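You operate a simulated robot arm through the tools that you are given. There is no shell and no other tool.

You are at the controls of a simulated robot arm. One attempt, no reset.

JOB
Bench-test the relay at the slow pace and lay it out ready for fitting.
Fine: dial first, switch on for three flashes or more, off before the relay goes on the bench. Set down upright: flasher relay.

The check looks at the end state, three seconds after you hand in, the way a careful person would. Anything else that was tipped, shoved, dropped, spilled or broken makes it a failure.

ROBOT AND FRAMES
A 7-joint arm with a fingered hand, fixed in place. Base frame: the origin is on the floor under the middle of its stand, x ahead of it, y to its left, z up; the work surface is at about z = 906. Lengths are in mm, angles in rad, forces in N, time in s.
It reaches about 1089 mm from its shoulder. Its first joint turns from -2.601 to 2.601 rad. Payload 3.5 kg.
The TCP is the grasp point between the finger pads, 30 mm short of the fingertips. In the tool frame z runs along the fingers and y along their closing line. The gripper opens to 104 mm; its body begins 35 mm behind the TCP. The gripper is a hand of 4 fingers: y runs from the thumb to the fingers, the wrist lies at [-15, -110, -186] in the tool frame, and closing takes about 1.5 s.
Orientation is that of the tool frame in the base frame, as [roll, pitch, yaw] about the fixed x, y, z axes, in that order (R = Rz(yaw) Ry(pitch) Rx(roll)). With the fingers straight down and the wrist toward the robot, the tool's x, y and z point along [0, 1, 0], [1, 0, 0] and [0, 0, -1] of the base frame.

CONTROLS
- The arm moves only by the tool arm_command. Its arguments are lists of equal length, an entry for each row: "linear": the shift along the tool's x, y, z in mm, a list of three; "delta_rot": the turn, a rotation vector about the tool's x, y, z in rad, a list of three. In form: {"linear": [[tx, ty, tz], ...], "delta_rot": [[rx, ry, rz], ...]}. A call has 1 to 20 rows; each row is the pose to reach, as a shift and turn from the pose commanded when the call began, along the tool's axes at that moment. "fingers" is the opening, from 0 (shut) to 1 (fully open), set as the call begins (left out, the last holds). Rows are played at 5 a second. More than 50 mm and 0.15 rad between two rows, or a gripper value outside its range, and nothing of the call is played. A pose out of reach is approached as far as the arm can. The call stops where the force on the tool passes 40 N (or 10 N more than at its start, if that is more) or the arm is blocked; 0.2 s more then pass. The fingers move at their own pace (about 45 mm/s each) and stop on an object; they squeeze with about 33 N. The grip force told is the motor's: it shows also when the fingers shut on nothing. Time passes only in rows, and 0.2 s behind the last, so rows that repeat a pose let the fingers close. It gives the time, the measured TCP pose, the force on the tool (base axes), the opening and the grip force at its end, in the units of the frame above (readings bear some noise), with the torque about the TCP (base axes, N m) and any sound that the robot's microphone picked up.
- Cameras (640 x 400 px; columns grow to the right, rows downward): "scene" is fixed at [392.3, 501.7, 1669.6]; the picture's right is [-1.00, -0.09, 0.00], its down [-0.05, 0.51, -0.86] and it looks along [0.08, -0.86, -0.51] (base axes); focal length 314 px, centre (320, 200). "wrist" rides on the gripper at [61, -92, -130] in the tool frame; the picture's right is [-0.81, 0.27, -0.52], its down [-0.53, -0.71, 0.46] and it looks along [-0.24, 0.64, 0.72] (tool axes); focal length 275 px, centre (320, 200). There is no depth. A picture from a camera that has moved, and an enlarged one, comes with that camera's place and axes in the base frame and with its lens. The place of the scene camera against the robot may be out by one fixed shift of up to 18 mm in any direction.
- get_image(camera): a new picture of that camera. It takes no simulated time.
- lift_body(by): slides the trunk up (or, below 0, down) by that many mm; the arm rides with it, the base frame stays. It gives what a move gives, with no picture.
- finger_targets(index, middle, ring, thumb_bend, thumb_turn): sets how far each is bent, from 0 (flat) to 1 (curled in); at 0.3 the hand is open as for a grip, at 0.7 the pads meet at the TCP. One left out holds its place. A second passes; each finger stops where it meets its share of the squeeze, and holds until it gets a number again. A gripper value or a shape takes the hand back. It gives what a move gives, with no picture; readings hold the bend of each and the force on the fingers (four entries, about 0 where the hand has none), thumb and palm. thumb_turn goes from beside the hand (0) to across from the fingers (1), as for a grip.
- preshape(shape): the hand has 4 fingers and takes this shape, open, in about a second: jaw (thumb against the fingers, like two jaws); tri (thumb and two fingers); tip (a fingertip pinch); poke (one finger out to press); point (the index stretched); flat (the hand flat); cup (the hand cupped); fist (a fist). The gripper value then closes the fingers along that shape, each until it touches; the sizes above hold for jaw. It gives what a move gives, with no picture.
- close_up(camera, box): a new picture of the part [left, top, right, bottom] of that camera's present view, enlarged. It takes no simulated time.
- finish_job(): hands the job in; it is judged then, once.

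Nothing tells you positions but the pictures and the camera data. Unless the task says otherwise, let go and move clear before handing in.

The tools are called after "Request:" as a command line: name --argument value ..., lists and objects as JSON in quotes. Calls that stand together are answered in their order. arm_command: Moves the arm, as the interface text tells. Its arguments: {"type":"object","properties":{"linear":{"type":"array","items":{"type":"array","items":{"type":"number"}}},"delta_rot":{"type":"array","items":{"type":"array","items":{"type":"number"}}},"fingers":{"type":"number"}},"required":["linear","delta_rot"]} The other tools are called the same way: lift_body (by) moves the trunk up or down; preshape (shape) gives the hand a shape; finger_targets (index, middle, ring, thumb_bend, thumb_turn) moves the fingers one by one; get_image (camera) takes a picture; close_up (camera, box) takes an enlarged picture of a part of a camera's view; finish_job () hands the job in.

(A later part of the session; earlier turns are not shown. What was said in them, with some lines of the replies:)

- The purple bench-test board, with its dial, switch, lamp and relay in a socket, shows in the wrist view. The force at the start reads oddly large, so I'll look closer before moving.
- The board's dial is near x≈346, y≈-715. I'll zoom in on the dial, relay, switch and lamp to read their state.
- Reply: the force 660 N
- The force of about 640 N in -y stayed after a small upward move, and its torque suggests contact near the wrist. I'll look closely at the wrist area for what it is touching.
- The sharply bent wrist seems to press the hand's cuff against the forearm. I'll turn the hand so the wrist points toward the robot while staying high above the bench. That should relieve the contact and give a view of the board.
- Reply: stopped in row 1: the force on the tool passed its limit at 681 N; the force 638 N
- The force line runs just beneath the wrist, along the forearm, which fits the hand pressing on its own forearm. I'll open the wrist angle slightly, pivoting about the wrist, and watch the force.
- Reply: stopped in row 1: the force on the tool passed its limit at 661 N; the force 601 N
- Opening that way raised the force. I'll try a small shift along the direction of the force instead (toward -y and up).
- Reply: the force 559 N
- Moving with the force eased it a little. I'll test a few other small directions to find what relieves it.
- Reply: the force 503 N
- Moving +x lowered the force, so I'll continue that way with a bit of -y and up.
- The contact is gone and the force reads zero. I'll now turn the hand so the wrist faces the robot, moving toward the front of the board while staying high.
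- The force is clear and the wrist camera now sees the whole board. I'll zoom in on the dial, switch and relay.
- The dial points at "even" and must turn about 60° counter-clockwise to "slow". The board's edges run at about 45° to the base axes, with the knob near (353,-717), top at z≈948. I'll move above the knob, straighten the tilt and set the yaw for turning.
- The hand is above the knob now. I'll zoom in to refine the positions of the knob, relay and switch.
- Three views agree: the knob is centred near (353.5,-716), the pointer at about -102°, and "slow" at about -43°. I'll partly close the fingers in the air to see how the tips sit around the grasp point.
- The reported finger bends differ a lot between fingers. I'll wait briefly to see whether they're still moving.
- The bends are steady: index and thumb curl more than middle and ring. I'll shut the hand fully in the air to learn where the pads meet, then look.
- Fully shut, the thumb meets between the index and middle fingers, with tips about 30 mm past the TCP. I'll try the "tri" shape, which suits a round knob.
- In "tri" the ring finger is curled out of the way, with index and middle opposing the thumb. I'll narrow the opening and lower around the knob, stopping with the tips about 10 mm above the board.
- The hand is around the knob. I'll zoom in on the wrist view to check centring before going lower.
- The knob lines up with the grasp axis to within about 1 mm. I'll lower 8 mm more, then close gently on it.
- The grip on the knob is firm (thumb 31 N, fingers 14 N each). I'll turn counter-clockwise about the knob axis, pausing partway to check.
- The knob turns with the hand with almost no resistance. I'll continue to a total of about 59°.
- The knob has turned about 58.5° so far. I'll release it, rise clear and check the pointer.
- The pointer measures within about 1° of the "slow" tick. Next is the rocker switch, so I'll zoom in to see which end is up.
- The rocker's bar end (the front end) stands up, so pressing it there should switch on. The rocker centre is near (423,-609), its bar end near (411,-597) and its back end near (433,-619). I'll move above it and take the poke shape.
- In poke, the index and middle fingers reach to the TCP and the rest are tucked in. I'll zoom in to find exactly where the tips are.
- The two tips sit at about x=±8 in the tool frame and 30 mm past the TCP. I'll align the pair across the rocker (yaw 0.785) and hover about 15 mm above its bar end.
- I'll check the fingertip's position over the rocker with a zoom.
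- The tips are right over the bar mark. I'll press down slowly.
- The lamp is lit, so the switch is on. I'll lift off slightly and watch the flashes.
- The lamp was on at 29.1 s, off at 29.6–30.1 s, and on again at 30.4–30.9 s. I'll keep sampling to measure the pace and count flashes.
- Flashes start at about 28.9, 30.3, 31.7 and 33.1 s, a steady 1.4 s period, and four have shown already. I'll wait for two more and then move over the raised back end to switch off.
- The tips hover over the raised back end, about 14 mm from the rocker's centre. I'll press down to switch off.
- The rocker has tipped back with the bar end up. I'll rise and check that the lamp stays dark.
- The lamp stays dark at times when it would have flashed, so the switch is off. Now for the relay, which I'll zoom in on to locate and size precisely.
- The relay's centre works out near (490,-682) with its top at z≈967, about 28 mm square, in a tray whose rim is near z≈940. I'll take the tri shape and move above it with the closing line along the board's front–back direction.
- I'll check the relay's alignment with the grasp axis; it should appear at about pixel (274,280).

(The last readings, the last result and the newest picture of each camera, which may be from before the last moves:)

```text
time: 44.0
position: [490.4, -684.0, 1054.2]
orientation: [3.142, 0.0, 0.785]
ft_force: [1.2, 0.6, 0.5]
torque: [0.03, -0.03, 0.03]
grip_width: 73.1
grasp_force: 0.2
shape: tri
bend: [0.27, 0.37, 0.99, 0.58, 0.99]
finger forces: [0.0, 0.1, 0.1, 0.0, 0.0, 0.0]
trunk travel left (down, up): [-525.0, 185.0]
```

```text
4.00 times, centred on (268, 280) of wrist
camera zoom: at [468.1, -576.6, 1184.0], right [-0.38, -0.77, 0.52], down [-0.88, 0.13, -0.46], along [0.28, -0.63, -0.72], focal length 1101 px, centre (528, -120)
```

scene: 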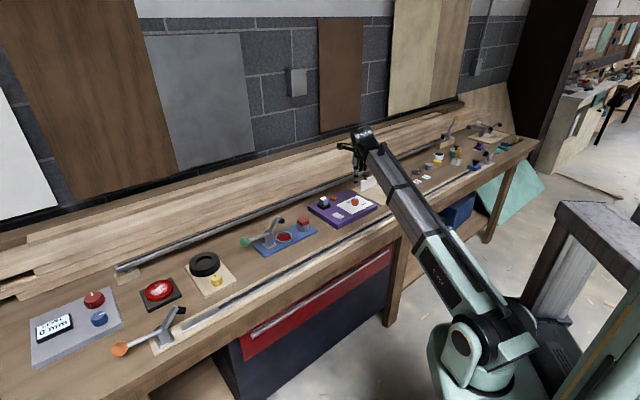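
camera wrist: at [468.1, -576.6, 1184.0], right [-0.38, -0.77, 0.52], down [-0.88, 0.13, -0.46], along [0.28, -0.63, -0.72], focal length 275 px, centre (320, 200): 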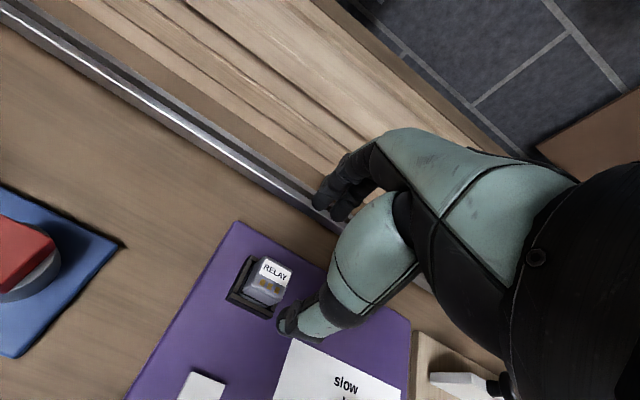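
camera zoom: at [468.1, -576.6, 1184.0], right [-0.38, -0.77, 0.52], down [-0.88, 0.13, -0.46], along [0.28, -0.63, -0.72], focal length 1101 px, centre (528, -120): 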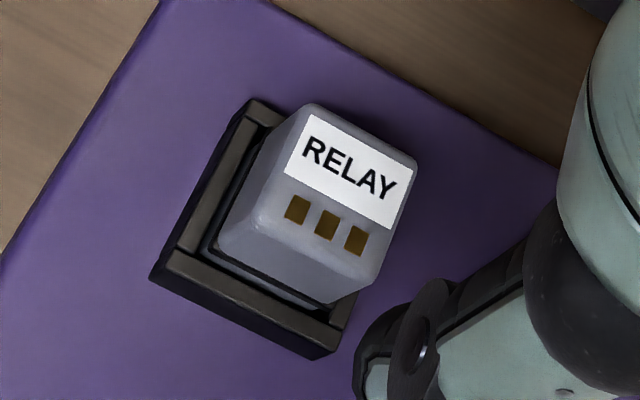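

The relay sits about 2 mm off the axis in x and y, so I'll correct that and lower partway around it.

Request:
arm_command --linear '[[2, 1.8, 10], [2, 1.8, 22], [2, 1.8, 34], [2, 1.8, 46], [2, 1.8, 58], [2, 1.8, 69], [2, 1.8, 69]]' --delta_rot '[[0, 0, 0], [0, 0, 0], [0, 0, 0], [0, 0, 0], [0, 0, 0], [0, 0, 0], [0, 0, 0]]'

Request:
close_up --camera "wrist" --box '[240, 170, 368, 310]'

Request:
close_up --camera "scene" --box '[306, 175, 346, 215]'

```text
time: 45.6
position: [492.9, -681.6, 984.6]
orientation: [-3.142, -0.001, 0.786]
ft_force: [-0.2, 0.2, 0.7]
torque: [-0.03, 0.04, 0.05]
grip_width: 73.1
grasp_force: 0.0
shape: tri
bend: [0.27, 0.37, 0.99, 0.58, 0.99]
finger forces: [0.0, 0.1, 0.0, 0.0, 0.0, 0.0]
trunk travel left (down, up): [-525.0, 185.0]
```

```text
2.86 times, centred on (304, 240) of wrist
camera zoom: at [471.6, -575.3, 1115.1], right [-0.38, -0.77, 0.52], down [-0.88, 0.13, -0.46], along [0.28, -0.63, -0.72], focal length 786 px, centre (366, 86)
```

zoom: 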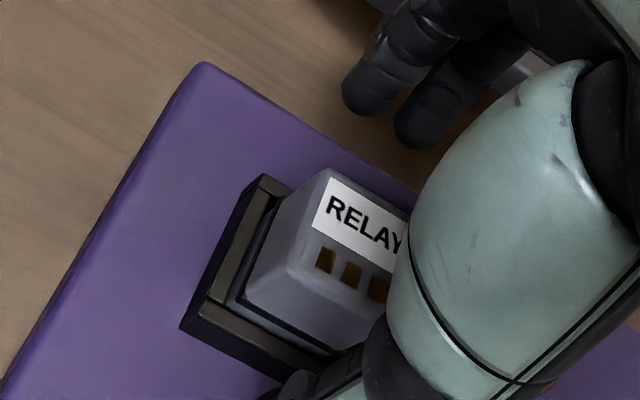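

```text
10.00 times, centred on (326, 195) of scene
camera zoom: at [392.3, 501.7, 1669.6], right [-1.0, -0.09, 0.0], down [-0.05, 0.51, -0.86], along [0.08, -0.86, -0.51], focal length 3138 px, centre (260, 250)
```

zoom: 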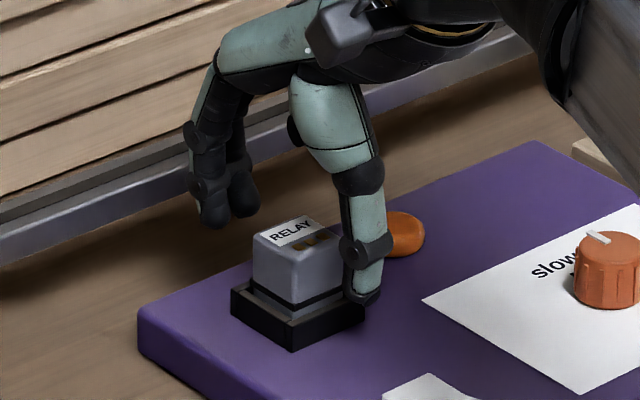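

Alignment is within about 1–2 mm. I'll lower to z≈977 so the tips stay above the tray rim, then close on the relay.

Request:
arm_command --linear '[[-0.5, -0.7, 4], [-0.5, -0.7, 8], [-0.5, -0.7, 8]]' --delta_rot '[[0, 0, 0], [0, 0, 0], [0, 0, 0]]'

Request:
arm_command --linear '[[0, 0, 0], [0, 0, 0], [0, 0, 0], [0, 0, 0], [0, 0, 0], [0, 0, 0], [0, 0, 0], [0, 0, 0]]' --delta_rot '[[0, 0, 0], [0, 0, 0], [0, 0, 0], [0, 0, 0], [0, 0, 0], [0, 0, 0], [0, 0, 0], [0, 0, 0]]' --fingers 0.05

Request:
close_up --camera "wrist" --box '[240, 170, 368, 310]'

Request:
close_up --camera "scene" --box '[306, 175, 346, 215]'

```text
time: 46.5
position: [493.0, -681.4, 977.5]
orientation: [3.14, 0.001, 0.785]
ft_force: [-0.5, -0.3, -0.3]
torque: [0.0, 0.02, -0.01]
grip_width: 73.2
grasp_force: 0.1
shape: tri
bend: [0.27, 0.37, 0.99, 0.58, 0.99]
finger forces: [0.1, 0.0, 0.0, 0.0, 0.1, 0.0]
trunk travel left (down, up): [-525.0, 185.0]
```

```text
time: 48.2
position: [492.5, -682.2, 978.0]
orientation: [-3.141, -0.002, 0.786]
ft_force: [-0.2, -0.1, 0.9]
torque: [0.01, 0.04, 0.0]
grip_width: 24.6
grasp_force: 33.2
shape: tri
bend: [0.74, 0.57, 1.0, 0.74, 1.0]
finger forces: [15.0, 14.6, 0.1, 0.0, 29.7, 0.0]
trunk travel left (down, up): [-525.0, 185.0]
```

```text
2.86 times, centred on (304, 240) of wrist
camera zoom: at [470.2, -575.0, 1107.2], right [-0.38, -0.77, 0.52], down [-0.88, 0.13, -0.46], along [0.28, -0.63, -0.72], focal length 786 px, centre (366, 86)
```

zoom: 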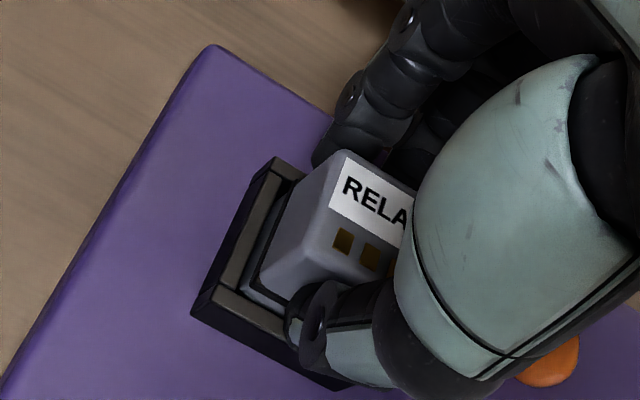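

```text
10.00 times, centred on (326, 195) of scene
camera zoom: at [392.3, 501.7, 1669.6], right [-1.0, -0.09, 0.0], down [-0.05, 0.51, -0.86], along [0.08, -0.86, -0.51], focal length 3138 px, centre (260, 250)
```

zoom: 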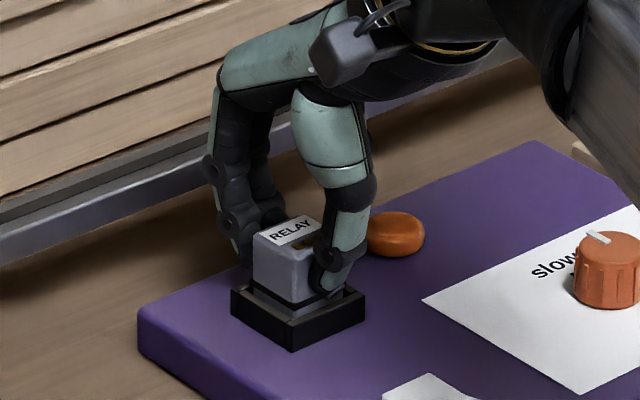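

The grip is firm and balanced, with almost no side force. I'll pull the relay slowly straight up.

Request:
arm_command --linear '[[0, 0, -2], [0, 0, -4], [0, 0, -6], [0, 0, -9], [0, 0, -12], [0, 0, -16], [0, 0, -20]]' --delta_rot '[[0, 0, 0], [0, 0, 0], [0, 0, 0], [0, 0, 0], [0, 0, 0], [0, 0, 0], [0, 0, 0]]'

Request:
close_up --camera "wrist" --box '[240, 170, 368, 310]'

Request:
close_up --camera "scene" --box '[306, 175, 346, 215]'

```text
time: 49.9
position: [490.7, -681.1, 995.8]
orientation: [-3.141, -0.001, 0.786]
ft_force: [-0.3, -0.2, 0.9]
torque: [0.01, -0.01, -0.03]
grip_width: 24.6
grasp_force: 32.9
shape: tri
bend: [0.74, 0.57, 1.0, 0.74, 1.0]
finger forces: [15.0, 14.7, 0.0, 0.0, 29.7, 0.0]
trunk travel left (down, up): [-525.0, 185.0]
```

```text
2.86 times, centred on (304, 240) of wrist
camera zoom: at [468.8, -574.9, 1126.0], right [-0.38, -0.77, 0.52], down [-0.88, 0.13, -0.46], along [0.28, -0.63, -0.72], focal length 786 px, centre (366, 86)
```

zoom: 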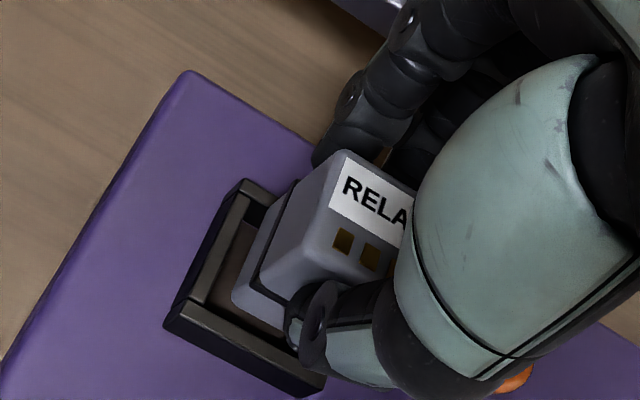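

```text
10.00 times, centred on (326, 195) of scene
camera zoom: at [392.3, 501.7, 1669.6], right [-1.0, -0.09, 0.0], down [-0.05, 0.51, -0.86], along [0.08, -0.86, -0.51], focal length 3138 px, centre (260, 250)
```

zoom: 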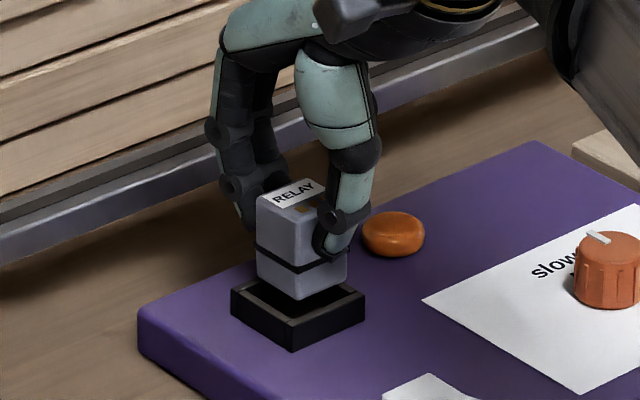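

The relay is out of the socket and still upright. I'll raise it well clear, then carry it sideways past the left edge of the board to the open bench between the two boards.

Request:
arm_command --linear '[[0, 0, -8], [0, 0, -20], [0, 0, -32], [0, 0, -42], [10, 0, -42], [22, 0, -42], [34, 0, -42], [46, 0, -42], [58, 0, -42], [70, 0, -42], [80, 0, -42], [84, 0, -42], [84, 0, -42]]' --delta_rot '[[0, 0, 0], [0, 0, 0], [0, 0, 0], [0, 0, 0], [0, 0, 0], [0, 0, 0], [0, 0, 0], [0, 0, 0], [0, 0, 0], [0, 0, 0], [0, 0, 0], [0, 0, 0], [0, 0, 0]]'

Request:
get_image --camera "wrist"

Request:
close_up --camera "scene" --box '[260, 160, 360, 260]'

```text
time: 52.6
position: [552.2, -623.3, 1037.9]
orientation: [3.142, -0.001, 0.786]
ft_force: [0.7, -0.6, -0.1]
torque: [0.0, -0.02, 0.03]
grip_width: 24.4
grasp_force: 32.6
shape: tri
bend: [0.74, 0.57, 1.0, 0.74, 1.0]
finger forces: [15.0, 14.7, 0.0, 0.1, 29.7, 0.0]
trunk travel left (down, up): [-525.0, 185.0]
```

```text
taken
camera wrist: at [529.9, -515.8, 1168.3], right [-0.38, -0.77, 0.52], down [-0.88, 0.13, -0.46], along [0.28, -0.63, -0.72], focal length 275 px, centre (320, 200)
```

wrist: 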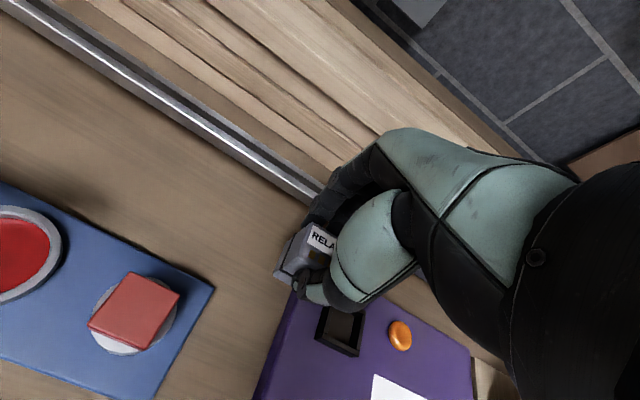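

```text
4.00 times, centred on (310, 210) of scene
camera zoom: at [392.3, 501.7, 1669.6], right [-1.0, -0.09, 0.0], down [-0.05, 0.51, -0.86], along [0.08, -0.86, -0.51], focal length 1255 px, centre (360, 160)
```

zoom: 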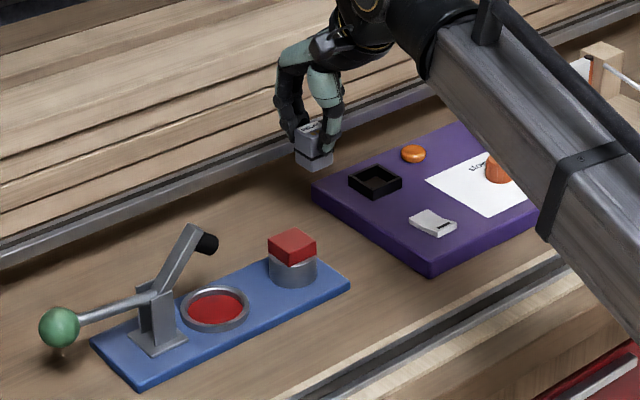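

The relay hangs upright over open bench. The board's left edge is a bit nearer than I'd estimated, so I'll shift 6 mm further away and lower to about 10 mm above the bench.

Request:
arm_command --linear '[[6, 0, 0], [6, 0, 10], [6, 0, 20], [6, 0, 30], [6, 0, 40], [6, 0, 50], [6, 0, 58], [6, 0, 64], [6, 0, 68], [6, 0, 68]]' --delta_rot '[[0, 0, 0], [0, 0, 0], [0, 0, 0], [0, 0, 0], [0, 0, 0], [0, 0, 0], [0, 0, 0], [0, 0, 0], [0, 0, 0], [0, 0, 0]]'

Request:
get_image --camera "wrist"

Request:
close_up --camera "scene" --box '[290, 180, 340, 230]'

```text
time: 54.9
position: [555.9, -617.7, 971.1]
orientation: [-3.141, 0.0, 0.785]
ft_force: [0.2, -0.2, -1.1]
torque: [0.01, -0.02, 0.0]
grip_width: 24.6
grasp_force: 33.2
shape: tri
bend: [0.74, 0.57, 1.0, 0.74, 1.0]
finger forces: [15.1, 14.7, 0.0, 0.0, 29.7, 0.0]
trunk travel left (down, up): [-525.0, 185.0]
```

```text
taken
camera wrist: at [533.7, -510.7, 1100.8], right [-0.38, -0.77, 0.52], down [-0.88, 0.13, -0.46], along [0.28, -0.63, -0.72], focal length 275 px, centre (320, 200)
```

wrist: 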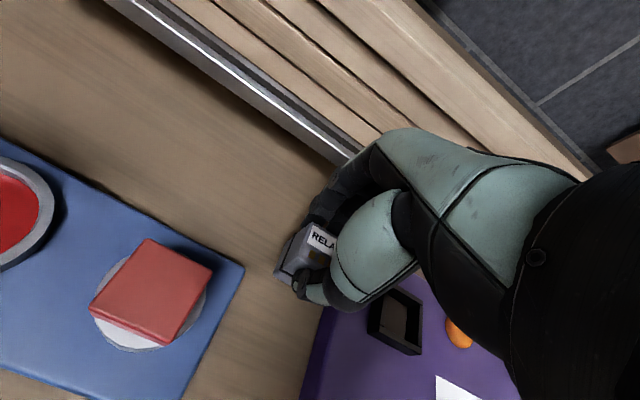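

```text
8.00 times, centred on (315, 205) of scene
camera zoom: at [392.3, 501.7, 1669.6], right [-1.0, -0.09, 0.0], down [-0.05, 0.51, -0.86], along [0.08, -0.86, -0.51], focal length 2511 px, centre (360, 160)
```

zoom: 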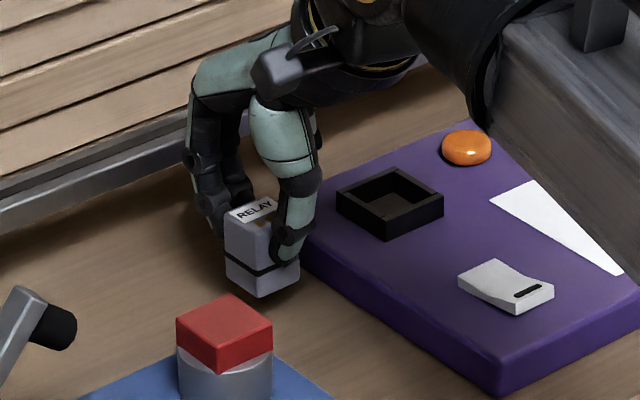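

There's clear space on both sides of the relay. I'll lower in small steps and watch for first contact with the bench.

Request:
arm_command --linear '[[0, 0, 2], [0, 0, 4], [0, 0, 6]]' --delta_rot '[[0, 0, 0], [0, 0, 0], [0, 0, 0]]'

Request:
close_up --camera "scene" --box '[310, 195, 334, 215]'

```text
time: 55.6
position: [555.1, -619.3, 964.3]
orientation: [3.14, 0.0, 0.786]
ft_force: [0.6, -0.4, -1.1]
torque: [0.0, -0.01, 0.0]
grip_width: 24.5
grasp_force: 33.1
shape: tri
bend: [0.74, 0.57, 1.0, 0.74, 1.0]
finger forces: [15.1, 14.8, 0.1, 0.0, 29.8, 0.1]
trunk travel left (down, up): [-525.0, 185.0]
```

```text
16.00 times, centred on (322, 205) of scene
camera zoom: at [392.3, 501.7, 1669.6], right [-1.0, -0.09, 0.0], down [-0.05, 0.51, -0.86], along [0.08, -0.86, -0.51], focal length 5021 px, centre (288, 120)
```

zoom: 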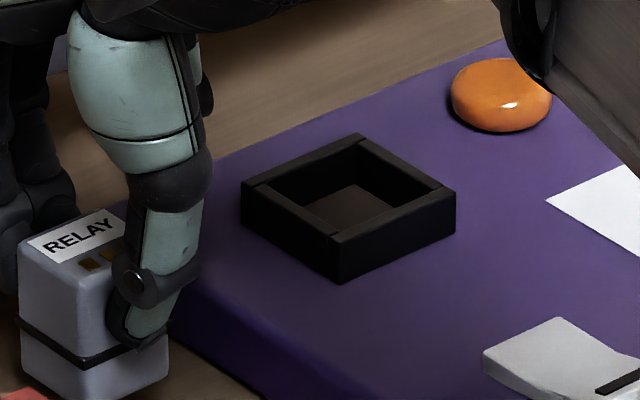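

Request:
arm_command --linear '[[0, 0, 1], [0, 0, 2], [0, 0, 2]]' --delta_rot '[[0, 0, 0], [0, 0, 0], [0, 0, 0]]'

Request:
close_up --camera "scene" --box '[298, 198, 330, 222]'

```text
time: 56.5
position: [554.6, -618.8, 961.3]
orientation: [-3.142, -0.002, 0.785]
ft_force: [-0.5, 0.5, -0.7]
torque: [-0.02, -0.02, -0.03]
grip_width: 24.3
grasp_force: 33.5
shape: tri
bend: [0.74, 0.57, 1.0, 0.74, 1.0]
finger forces: [15.0, 14.7, 0.1, 0.0, 29.7, 0.1]
trunk travel left (down, up): [-525.0, 185.0]
```

```text
16.00 times, centred on (314, 210) of scene
camera zoom: at [392.3, 501.7, 1669.6], right [-1.0, -0.09, 0.0], down [-0.05, 0.51, -0.86], along [0.08, -0.86, -0.51], focal length 5021 px, centre (416, 40)
```

zoom: 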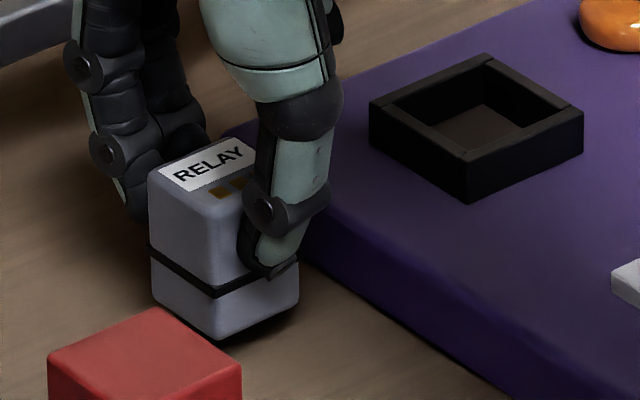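

There's no contact yet, and a thin shadow gap remains. I'll continue in 1 mm steps.

Request:
arm_command --linear '[[0, 0, 1], [0, 0, 2], [0, 0, 2]]' --delta_rot '[[0, 0, 0], [0, 0, 0], [0, 0, 0]]'

Request:
close_up --camera "scene" --box '[298, 198, 330, 222]'

```text
time: 57.2
position: [556.2, -618.6, 961.0]
orientation: [-3.141, -0.001, 0.785]
ft_force: [0.4, 0.2, -0.2]
torque: [-0.02, 0.03, -0.02]
grip_width: 24.4
grasp_force: 33.0
shape: tri
bend: [0.74, 0.57, 1.0, 0.74, 1.0]
finger forces: [14.9, 14.7, 0.0, 0.0, 29.7, 0.0]
trunk travel left (down, up): [-525.0, 185.0]
```

```text
16.00 times, centred on (314, 210) of scene
camera zoom: at [392.3, 501.7, 1669.6], right [-1.0, -0.09, 0.0], down [-0.05, 0.51, -0.86], along [0.08, -0.86, -0.51], focal length 5021 px, centre (416, 40)
```

zoom: 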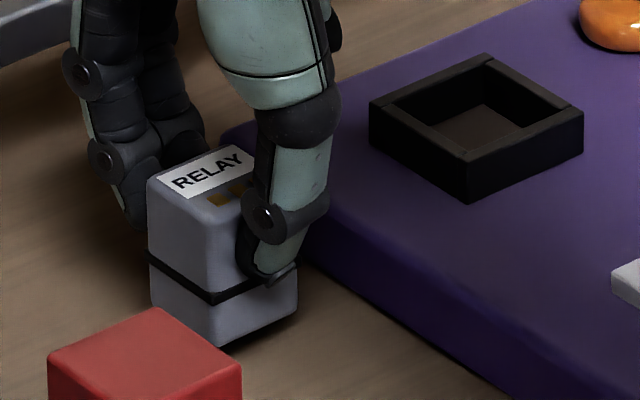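

Request:
arm_command --linear '[[0, 0, 1], [0, 0, 2], [0, 0, 2]]' --delta_rot '[[0, 0, 0], [0, 0, 0], [0, 0, 0]]'

Request:
close_up --camera "scene" --box '[298, 198, 330, 222]'

```text
time: 58.0
position: [555.1, -619.1, 957.9]
orientation: [-3.141, 0.001, 0.787]
ft_force: [0.6, 0.2, -0.3]
torque: [-0.01, 0.04, -0.01]
grip_width: 24.6
grasp_force: 32.6
shape: tri
bend: [0.74, 0.57, 1.0, 0.74, 1.0]
finger forces: [15.0, 14.6, 0.0, 0.0, 29.7, 0.0]
trunk travel left (down, up): [-525.0, 185.0]
```

```text
16.00 times, centred on (314, 210) of scene
camera zoom: at [392.3, 501.7, 1669.6], right [-1.0, -0.09, 0.0], down [-0.05, 0.51, -0.86], along [0.08, -0.86, -0.51], focal length 5021 px, centre (416, 40)
```

zoom: 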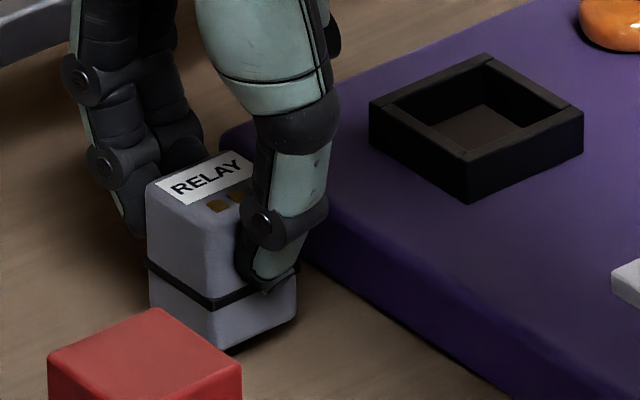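

The gap is nearly closed, but the force still shows no contact. I'll take another small step.

Request:
arm_command --linear '[[0, 0, 1], [0, 0, 2], [0, 0, 2]]' --delta_rot '[[0, 0, 0], [0, 0, 0], [0, 0, 0]]'

Request:
close_up --camera "scene" --box '[298, 198, 330, 222]'

```text
time: 58.9
position: [554.8, -618.0, 956.0]
orientation: [-3.14, -0.001, 0.784]
ft_force: [0.5, 0.1, -0.7]
torque: [-0.01, 0.03, 0.01]
grip_width: 24.4
grasp_force: 33.1
shape: tri
bend: [0.74, 0.57, 1.0, 0.74, 1.0]
finger forces: [15.0, 14.7, 0.0, 0.0, 29.8, 0.1]
trunk travel left (down, up): [-525.0, 185.0]
```

```text
16.00 times, centred on (314, 210) of scene
camera zoom: at [392.3, 501.7, 1669.6], right [-1.0, -0.09, 0.0], down [-0.05, 0.51, -0.86], along [0.08, -0.86, -0.51], focal length 5021 px, centre (416, 40)
```

zoom: 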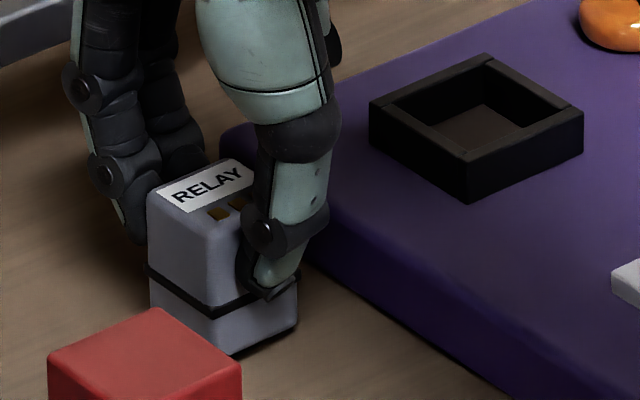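

Request:
arm_command --linear '[[0, 0, 0.5], [0, 0, 1], [0, 0, 1.5], [0, 0, 1.5]]' --delta_rot '[[0, 0, 0], [0, 0, 0], [0, 0, 0], [0, 0, 0]]'

Request:
close_up --camera "scene" --box '[304, 204, 324, 219]'

```text
time: 59.9
position: [554.6, -618.6, 955.3]
orientation: [3.141, -0.001, 0.784]
ft_force: [-0.6, -0.8, -0.7]
torque: [-0.02, 0.01, -0.01]
grip_width: 24.4
grasp_force: 33.1
shape: tri
bend: [0.74, 0.57, 1.0, 0.74, 1.0]
finger forces: [14.9, 14.7, 0.0, 0.0, 29.8, 0.1]
trunk travel left (down, up): [-525.0, 185.0]
```

```text
16.00 times, centred on (314, 212) of scene
camera zoom: at [392.3, 501.7, 1669.6], right [-1.0, -0.09, 0.0], down [-0.05, 0.51, -0.86], along [0.08, -0.86, -0.51], focal length 5021 px, centre (416, 16)
```

zoom: 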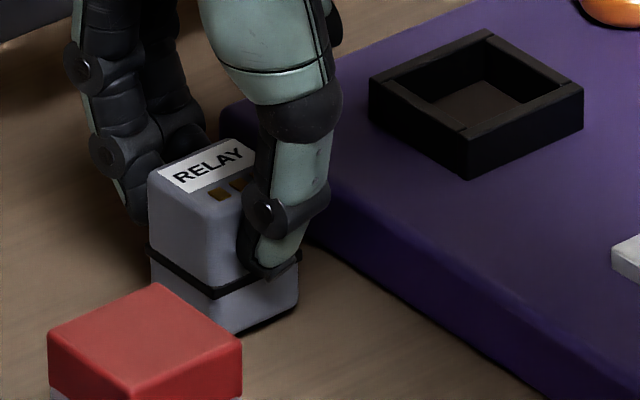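

Request:
arm_command --linear '[[0, 0, 0.5], [0, 0, 1], [0, 0, 1.5], [0, 0, 1.5]]' --delta_rot '[[0, 0, 0], [0, 0, 0], [0, 0, 0], [0, 0, 0]]'

Request:
close_up --camera "scene" --box '[304, 204, 324, 219]'

Request:
close_up --camera "wrist" --box '[260, 210, 340, 310]'

```text
time: 60.9
position: [555.8, -617.9, 953.5]
orientation: [3.141, 0.001, 0.786]
ft_force: [0.0, -0.3, -1.3]
torque: [0.01, 0.0, 0.0]
grip_width: 24.3
grasp_force: 33.1
shape: tri
bend: [0.74, 0.57, 1.0, 0.74, 1.0]
finger forces: [15.0, 14.7, 0.0, 0.0, 29.7, 0.0]
trunk travel left (down, up): [-525.0, 185.0]
```

```text
16.00 times, centred on (314, 212) of scene
camera zoom: at [392.3, 501.7, 1669.6], right [-1.0, -0.09, 0.0], down [-0.05, 0.51, -0.86], along [0.08, -0.86, -0.51], focal length 5021 px, centre (416, 16)
```

zoom: 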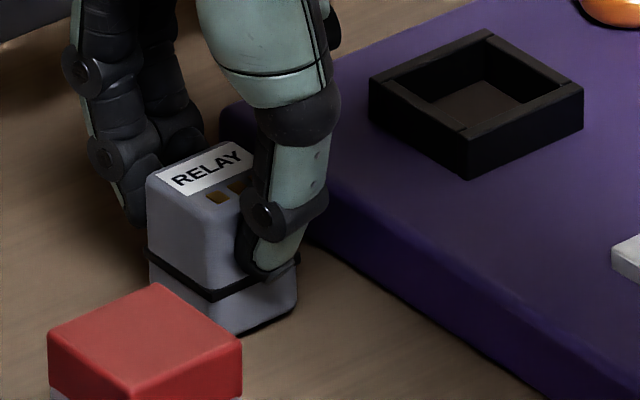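

```text
4.00 times, centred on (300, 260) of wrist
camera zoom: at [533.7, -511.5, 1083.7], right [-0.38, -0.77, 0.52], down [-0.88, 0.13, -0.46], along [0.28, -0.63, -0.72], focal length 1101 px, centre (400, -40)
```

zoom: 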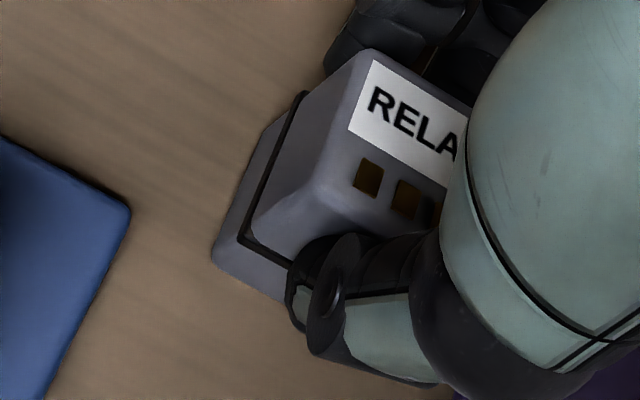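

The wrist-view geometry puts the relay's bottom at z≈907, about bench height. I'll take smaller steps until it touches.

Request:
arm_command --linear '[[0, 0, 0.5], [0, 0, 1], [0, 0, 1]]' --delta_rot '[[0, 0, 0], [0, 0, 0], [0, 0, 0]]'

Request:
arm_command --linear '[[0, 0, 0.5], [0, 0, 1], [0, 0, 1]]' --delta_rot '[[0, 0, 0], [0, 0, 0], [0, 0, 0]]'

Request:
close_up --camera "scene" --box '[304, 204, 324, 219]'

```text
time: 61.6
position: [556.0, -618.9, 953.2]
orientation: [-3.141, 0.001, 0.784]
ft_force: [0.3, 0.1, -0.4]
torque: [0.0, 0.01, -0.01]
grip_width: 24.4
grasp_force: 33.0
shape: tri
bend: [0.74, 0.57, 1.0, 0.74, 1.0]
finger forces: [15.0, 14.7, 0.0, 0.0, 29.7, 0.1]
trunk travel left (down, up): [-525.0, 185.0]
```

```text
time: 62.5
position: [555.1, -618.0, 950.9]
orientation: [3.141, 0.0, 0.787]
ft_force: [0.3, -0.4, -0.9]
torque: [0.03, 0.02, 0.01]
grip_width: 24.2
grasp_force: 33.4
shape: tri
bend: [0.74, 0.57, 1.0, 0.74, 1.0]
finger forces: [15.0, 14.6, 0.1, 0.0, 29.7, 0.1]
trunk travel left (down, up): [-525.0, 185.0]
```

```text
16.00 times, centred on (314, 212) of scene
camera zoom: at [392.3, 501.7, 1669.6], right [-1.0, -0.09, 0.0], down [-0.05, 0.51, -0.86], along [0.08, -0.86, -0.51], focal length 5021 px, centre (416, 16)
```

zoom: 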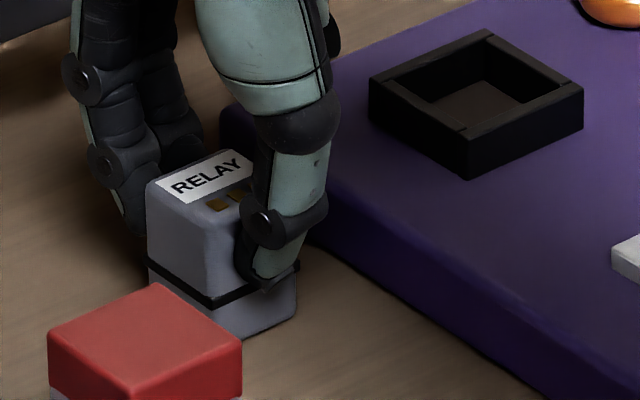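

Request:
arm_command --linear '[[0, 0, 0.5], [0, 0, 1], [0, 0, 1]]' --delta_rot '[[0, 0, 0], [0, 0, 0], [0, 0, 0]]'

Request:
arm_command --linear '[[0, 0, 0.5], [0, 0, 1], [0, 0, 1]]' --delta_rot '[[0, 0, 0], [0, 0, 0], [0, 0, 0]]'

Request:
close_up --camera "scene" --box '[304, 204, 324, 219]'

Request:
close_up --camera "wrist" --box '[260, 210, 340, 310]'

```text
time: 63.2
position: [555.2, -617.9, 950.1]
orientation: [3.141, 0.0, 0.785]
ft_force: [-0.3, 0.6, 2.2]
torque: [0.03, 0.01, 0.02]
grip_width: 24.6
grasp_force: 32.6
shape: tri
bend: [0.74, 0.58, 1.0, 0.74, 1.0]
finger forces: [15.2, 14.7, 0.0, 0.0, 30.8, 0.1]
trunk travel left (down, up): [-525.0, 185.0]
```

```text
time: 64.0
position: [556.3, -618.1, 950.3]
orientation: [3.139, -0.001, 0.785]
ft_force: [1.4, -0.4, 10.6]
torque: [-0.02, -0.05, 0.01]
grip_width: 24.8
grasp_force: 32.8
shape: tri
bend: [0.74, 0.57, 1.0, 0.74, 1.0]
finger forces: [16.6, 16.4, 0.0, 0.1, 31.3, 0.0]
trunk travel left (down, up): [-525.0, 185.0]
```

```text
16.00 times, centred on (314, 212) of scene
camera zoom: at [392.3, 501.7, 1669.6], right [-1.0, -0.09, 0.0], down [-0.05, 0.51, -0.86], along [0.08, -0.86, -0.51], focal length 5021 px, centre (416, 16)
```

zoom: 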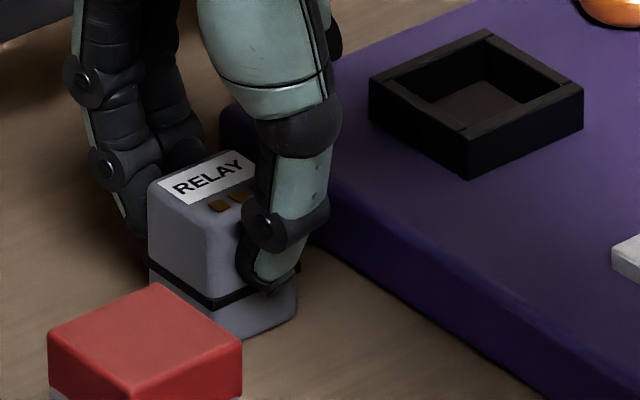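

```text
4.00 times, centred on (300, 260) of wrist
camera zoom: at [533.2, -511.3, 1080.2], right [-0.38, -0.77, 0.52], down [-0.88, 0.13, -0.46], along [0.29, -0.63, -0.72], focal length 1101 px, centre (400, -40)
```

zoom: 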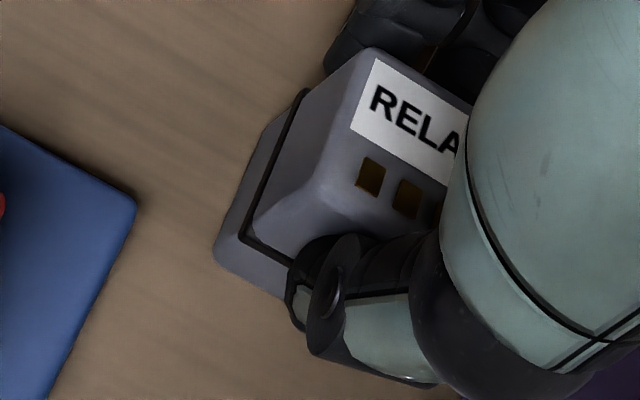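

The bench contact registers at about 10 N upward, so the relay is down. I'll relieve the preload slightly and open the fingers gently.

Request:
arm_command --linear '[[0, 0, -0.7], [0, 0, -0.7]]' --delta_rot '[[0, 0, 0], [0, 0, 0]]'

Request:
arm_command --linear '[[0, 0, 0], [0, 0, 0], [0, 0, 0], [0, 0, 0], [0, 0, 0]]' --delta_rot '[[0, 0, 0], [0, 0, 0], [0, 0, 0], [0, 0, 0], [0, 0, 0]]' --fingers 0.6

Request:
close_up --camera "wrist" --box '[240, 180, 360, 330]'

Request:
close_up --camera "scene" --box '[298, 190, 338, 222]'

```text
time: 64.7
position: [555.9, -618.5, 949.4]
orientation: [3.141, 0.0, 0.786]
ft_force: [2.1, -0.3, 6.7]
torque: [-0.06, -0.06, 0.0]
grip_width: 24.6
grasp_force: 32.4
shape: tri
bend: [0.74, 0.57, 1.0, 0.74, 1.0]
finger forces: [16.2, 16.1, 0.0, 0.0, 31.3, 0.1]
trunk travel left (down, up): [-525.0, 185.0]
```

```text
time: 65.8
position: [556.4, -618.9, 949.7]
orientation: [-3.14, 0.0, 0.785]
ft_force: [-0.3, 0.1, 0.3]
torque: [-0.01, 0.01, -0.04]
grip_width: 62.3
grasp_force: 0.0
shape: tri
bend: [0.74, 0.41, 0.99, 0.65, 1.0]
finger forces: [0.0, 0.0, 0.1, 0.1, 0.1, 0.0]
trunk travel left (down, up): [-525.0, 185.0]
```

```text
2.67 times, centred on (300, 255) of wrist
camera zoom: at [533.8, -511.8, 1080.2], right [-0.38, -0.77, 0.52], down [-0.88, 0.13, -0.46], along [0.28, -0.63, -0.72], focal length 734 px, centre (373, 53)
```

zoom: 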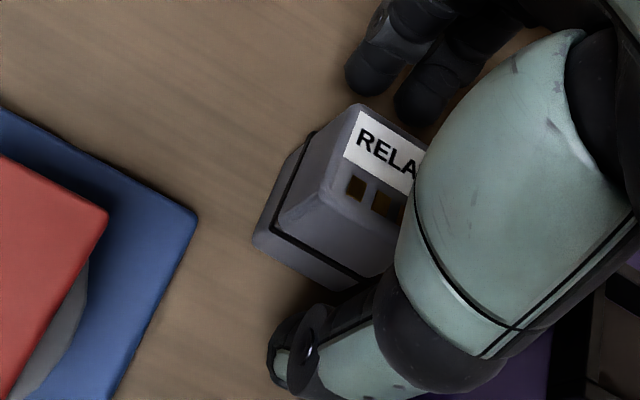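

```text
12.50 times, centred on (318, 206) of scene
camera zoom: at [392.3, 501.7, 1669.6], right [-1.0, -0.09, 0.0], down [-0.05, 0.51, -0.86], along [0.08, -0.86, -0.51], focal length 3923 px, centre (345, 125)
```

zoom: 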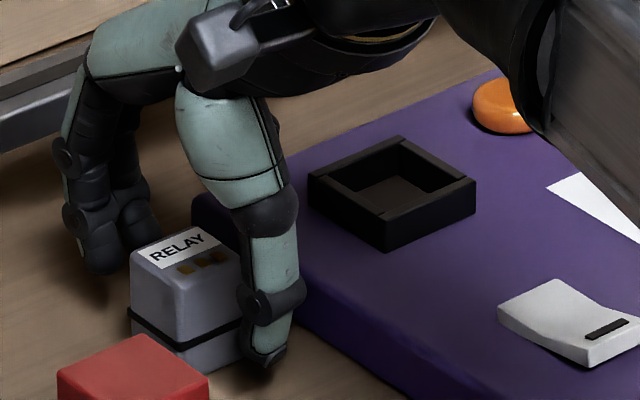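

The relay stands upright and the hand is clear on both sides. I'll rise straight up.

Request:
arm_command --linear '[[0, 0, -5], [0, 0, -12], [0, 0, -22], [0, 0, -35], [0, 0, -50], [0, 0, -70], [0, 0, -95], [0, 0, -120], [0, 0, -145], [0, 0, -170]]' --delta_rot '[[0, 0, 0], [0, 0, 0], [0, 0, 0], [0, 0, 0], [0, 0, 0], [0, 0, 0], [0, 0, 0], [0, 0, 0], [0, 0, 0], [0, 0, 0]]'

Request:
get_image --camera "wrist"

Request:
get_image --camera "scene"

Request:
close_up --camera "scene" --box '[290, 180, 386, 240]'

```text
time: 68.0
position: [554.5, -617.8, 1119.9]
orientation: [3.14, -0.001, 0.785]
ft_force: [1.1, 0.5, 0.1]
torque: [0.0, 0.01, -0.02]
grip_width: 61.9
grasp_force: 0.1
shape: tri
bend: [0.74, 0.41, 0.99, 0.65, 1.0]
finger forces: [0.1, 0.1, 0.0, 0.0, 0.0, 0.1]
trunk travel left (down, up): [-525.0, 185.0]
```

```text
taken
camera wrist: at [532.5, -510.7, 1250.2], right [-0.38, -0.77, 0.52], down [-0.88, 0.13, -0.46], along [0.28, -0.63, -0.72], focal length 275 px, centre (320, 200)
```

wrist: 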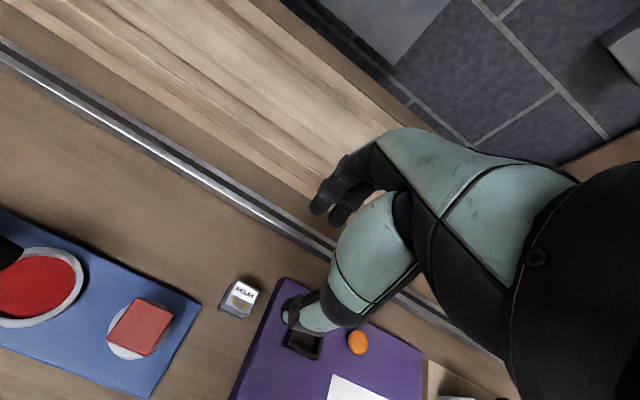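

```text
taken
```

scene: 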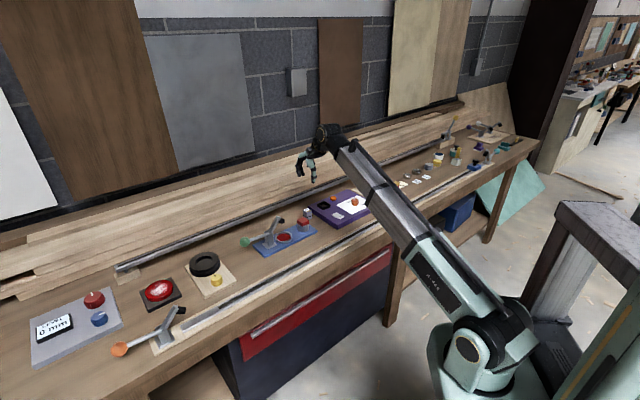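

```text
6.67 times, centred on (338, 210) of scene
camera zoom: at [392.3, 501.7, 1669.6], right [-1.0, -0.09, 0.0], down [-0.05, 0.51, -0.86], along [0.08, -0.86, -0.51], focal length 2092 px, centre (200, 133)
```

zoom: 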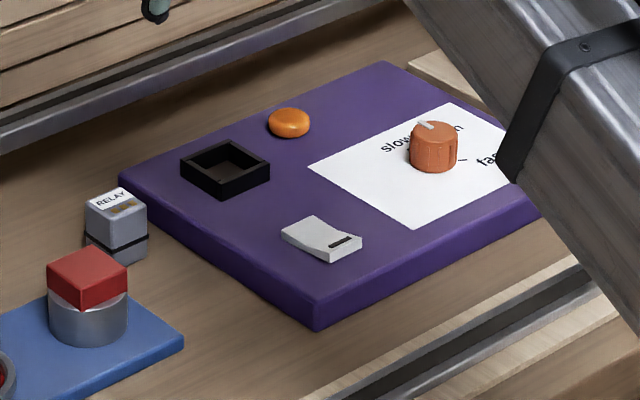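

The relay stands upright on open bench, the dial is on "slow" and the lamp is dark. I'll take a last close look at the relay, switch and dial before handing in.

Request:
close_up --camera "wrist" --box '[200, 260, 296, 330]'

Request:
close_up --camera "scene" --box '[296, 200, 328, 222]'

Request:
close_up --camera "scene" --box '[330, 190, 370, 224]'

Request:
close_up --camera "scene" --box '[360, 100, 560, 215]'

```text
5.71 times, centred on (248, 295) of wrist
camera zoom: at [532.5, -510.7, 1250.2], right [-0.38, -0.77, 0.52], down [-0.88, 0.13, -0.46], along [0.28, -0.63, -0.72], focal length 1573 px, centre (731, -343)
```

zoom: 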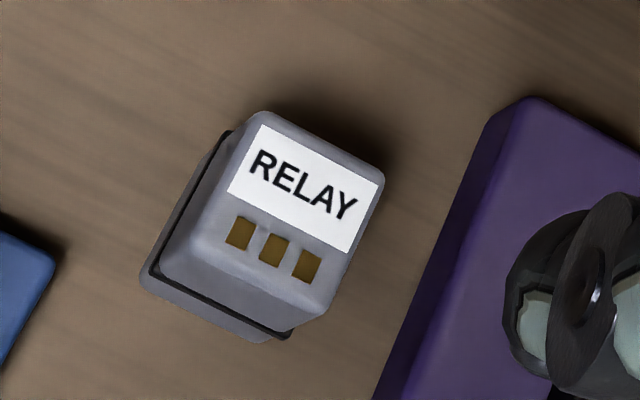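

```text
16.00 times, centred on (312, 211) of scene
camera zoom: at [392.3, 501.7, 1669.6], right [-1.0, -0.09, 0.0], down [-0.05, 0.51, -0.86], along [0.08, -0.86, -0.51], focal length 5021 px, centre (448, 24)
```

zoom: 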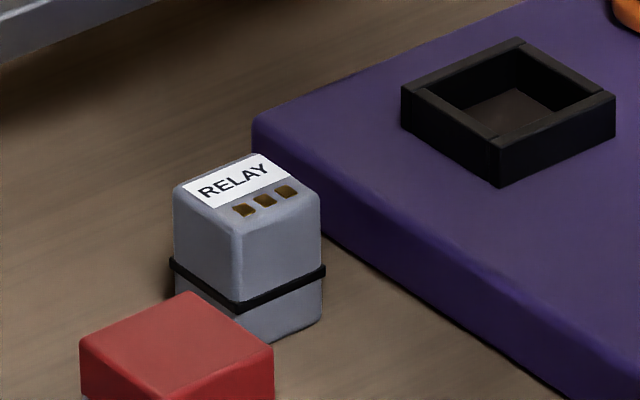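

```text
11.76 times, centred on (350, 207) of scene
camera zoom: at [392.3, 501.7, 1669.6], right [-1.0, -0.09, 0.0], down [-0.05, 0.51, -0.86], along [0.08, -0.86, -0.51], focal length 3692 px, centre (-33, 118)
```

zoom: 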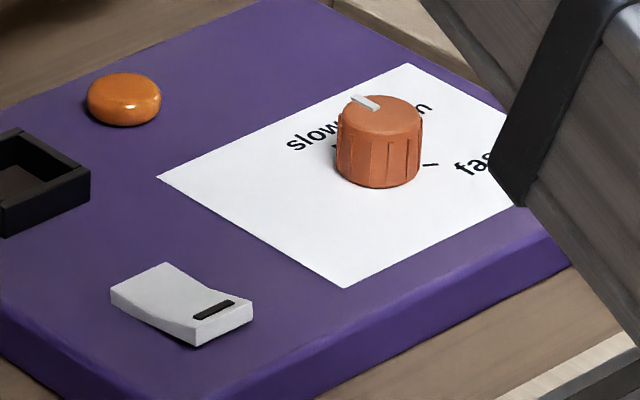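

```text
3.20 times, centred on (460, 158) of scene
camera zoom: at [392.3, 501.7, 1669.6], right [-1.0, -0.09, 0.0], down [-0.05, 0.51, -0.86], along [0.08, -0.86, -0.51], focal length 1004 px, centre (-128, 336)
```

zoom: 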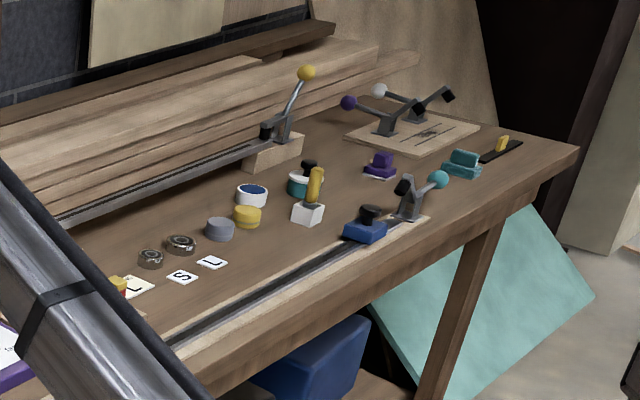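

Everything is in place: the relay is upright on the bench beside the board, the dial is on "slow", and the switch is off after at least four slow flashes. The hand is clear and nothing else appears disturbed, so I'm handing in.

Request:
finish_job

```text
The job is handed in.
```

I bench-tested the relay at the slow pace and left it standing upright on the bench, just off the left edge of the purple board. I've handed the job in but have no verdict back.

- **Dial:** I turned it from "even" to "slow" before switching on. By my measurements the pointer is within about 1° of the mark.
- **Test:** I saw at least four flashes, about 1.4 s apart. I left it on a few seconds longer and saw it still flashing.
- **Switch:** I turned it off before touching the relay, and the lamp stayed dark afterwards.
- **Relay:** I lifted it straight out of its socket and set it down with the label facing up. It stayed standing when I let go.

The force reading was about 640 N at the start, before I had moved anything. It looked like the hand pressing on its own forearm, and it dropped to zero once I moved the arm away from that pose. In the last pictures nothing else on the bench looked moved or knocked over, and the hand was well above the bench.
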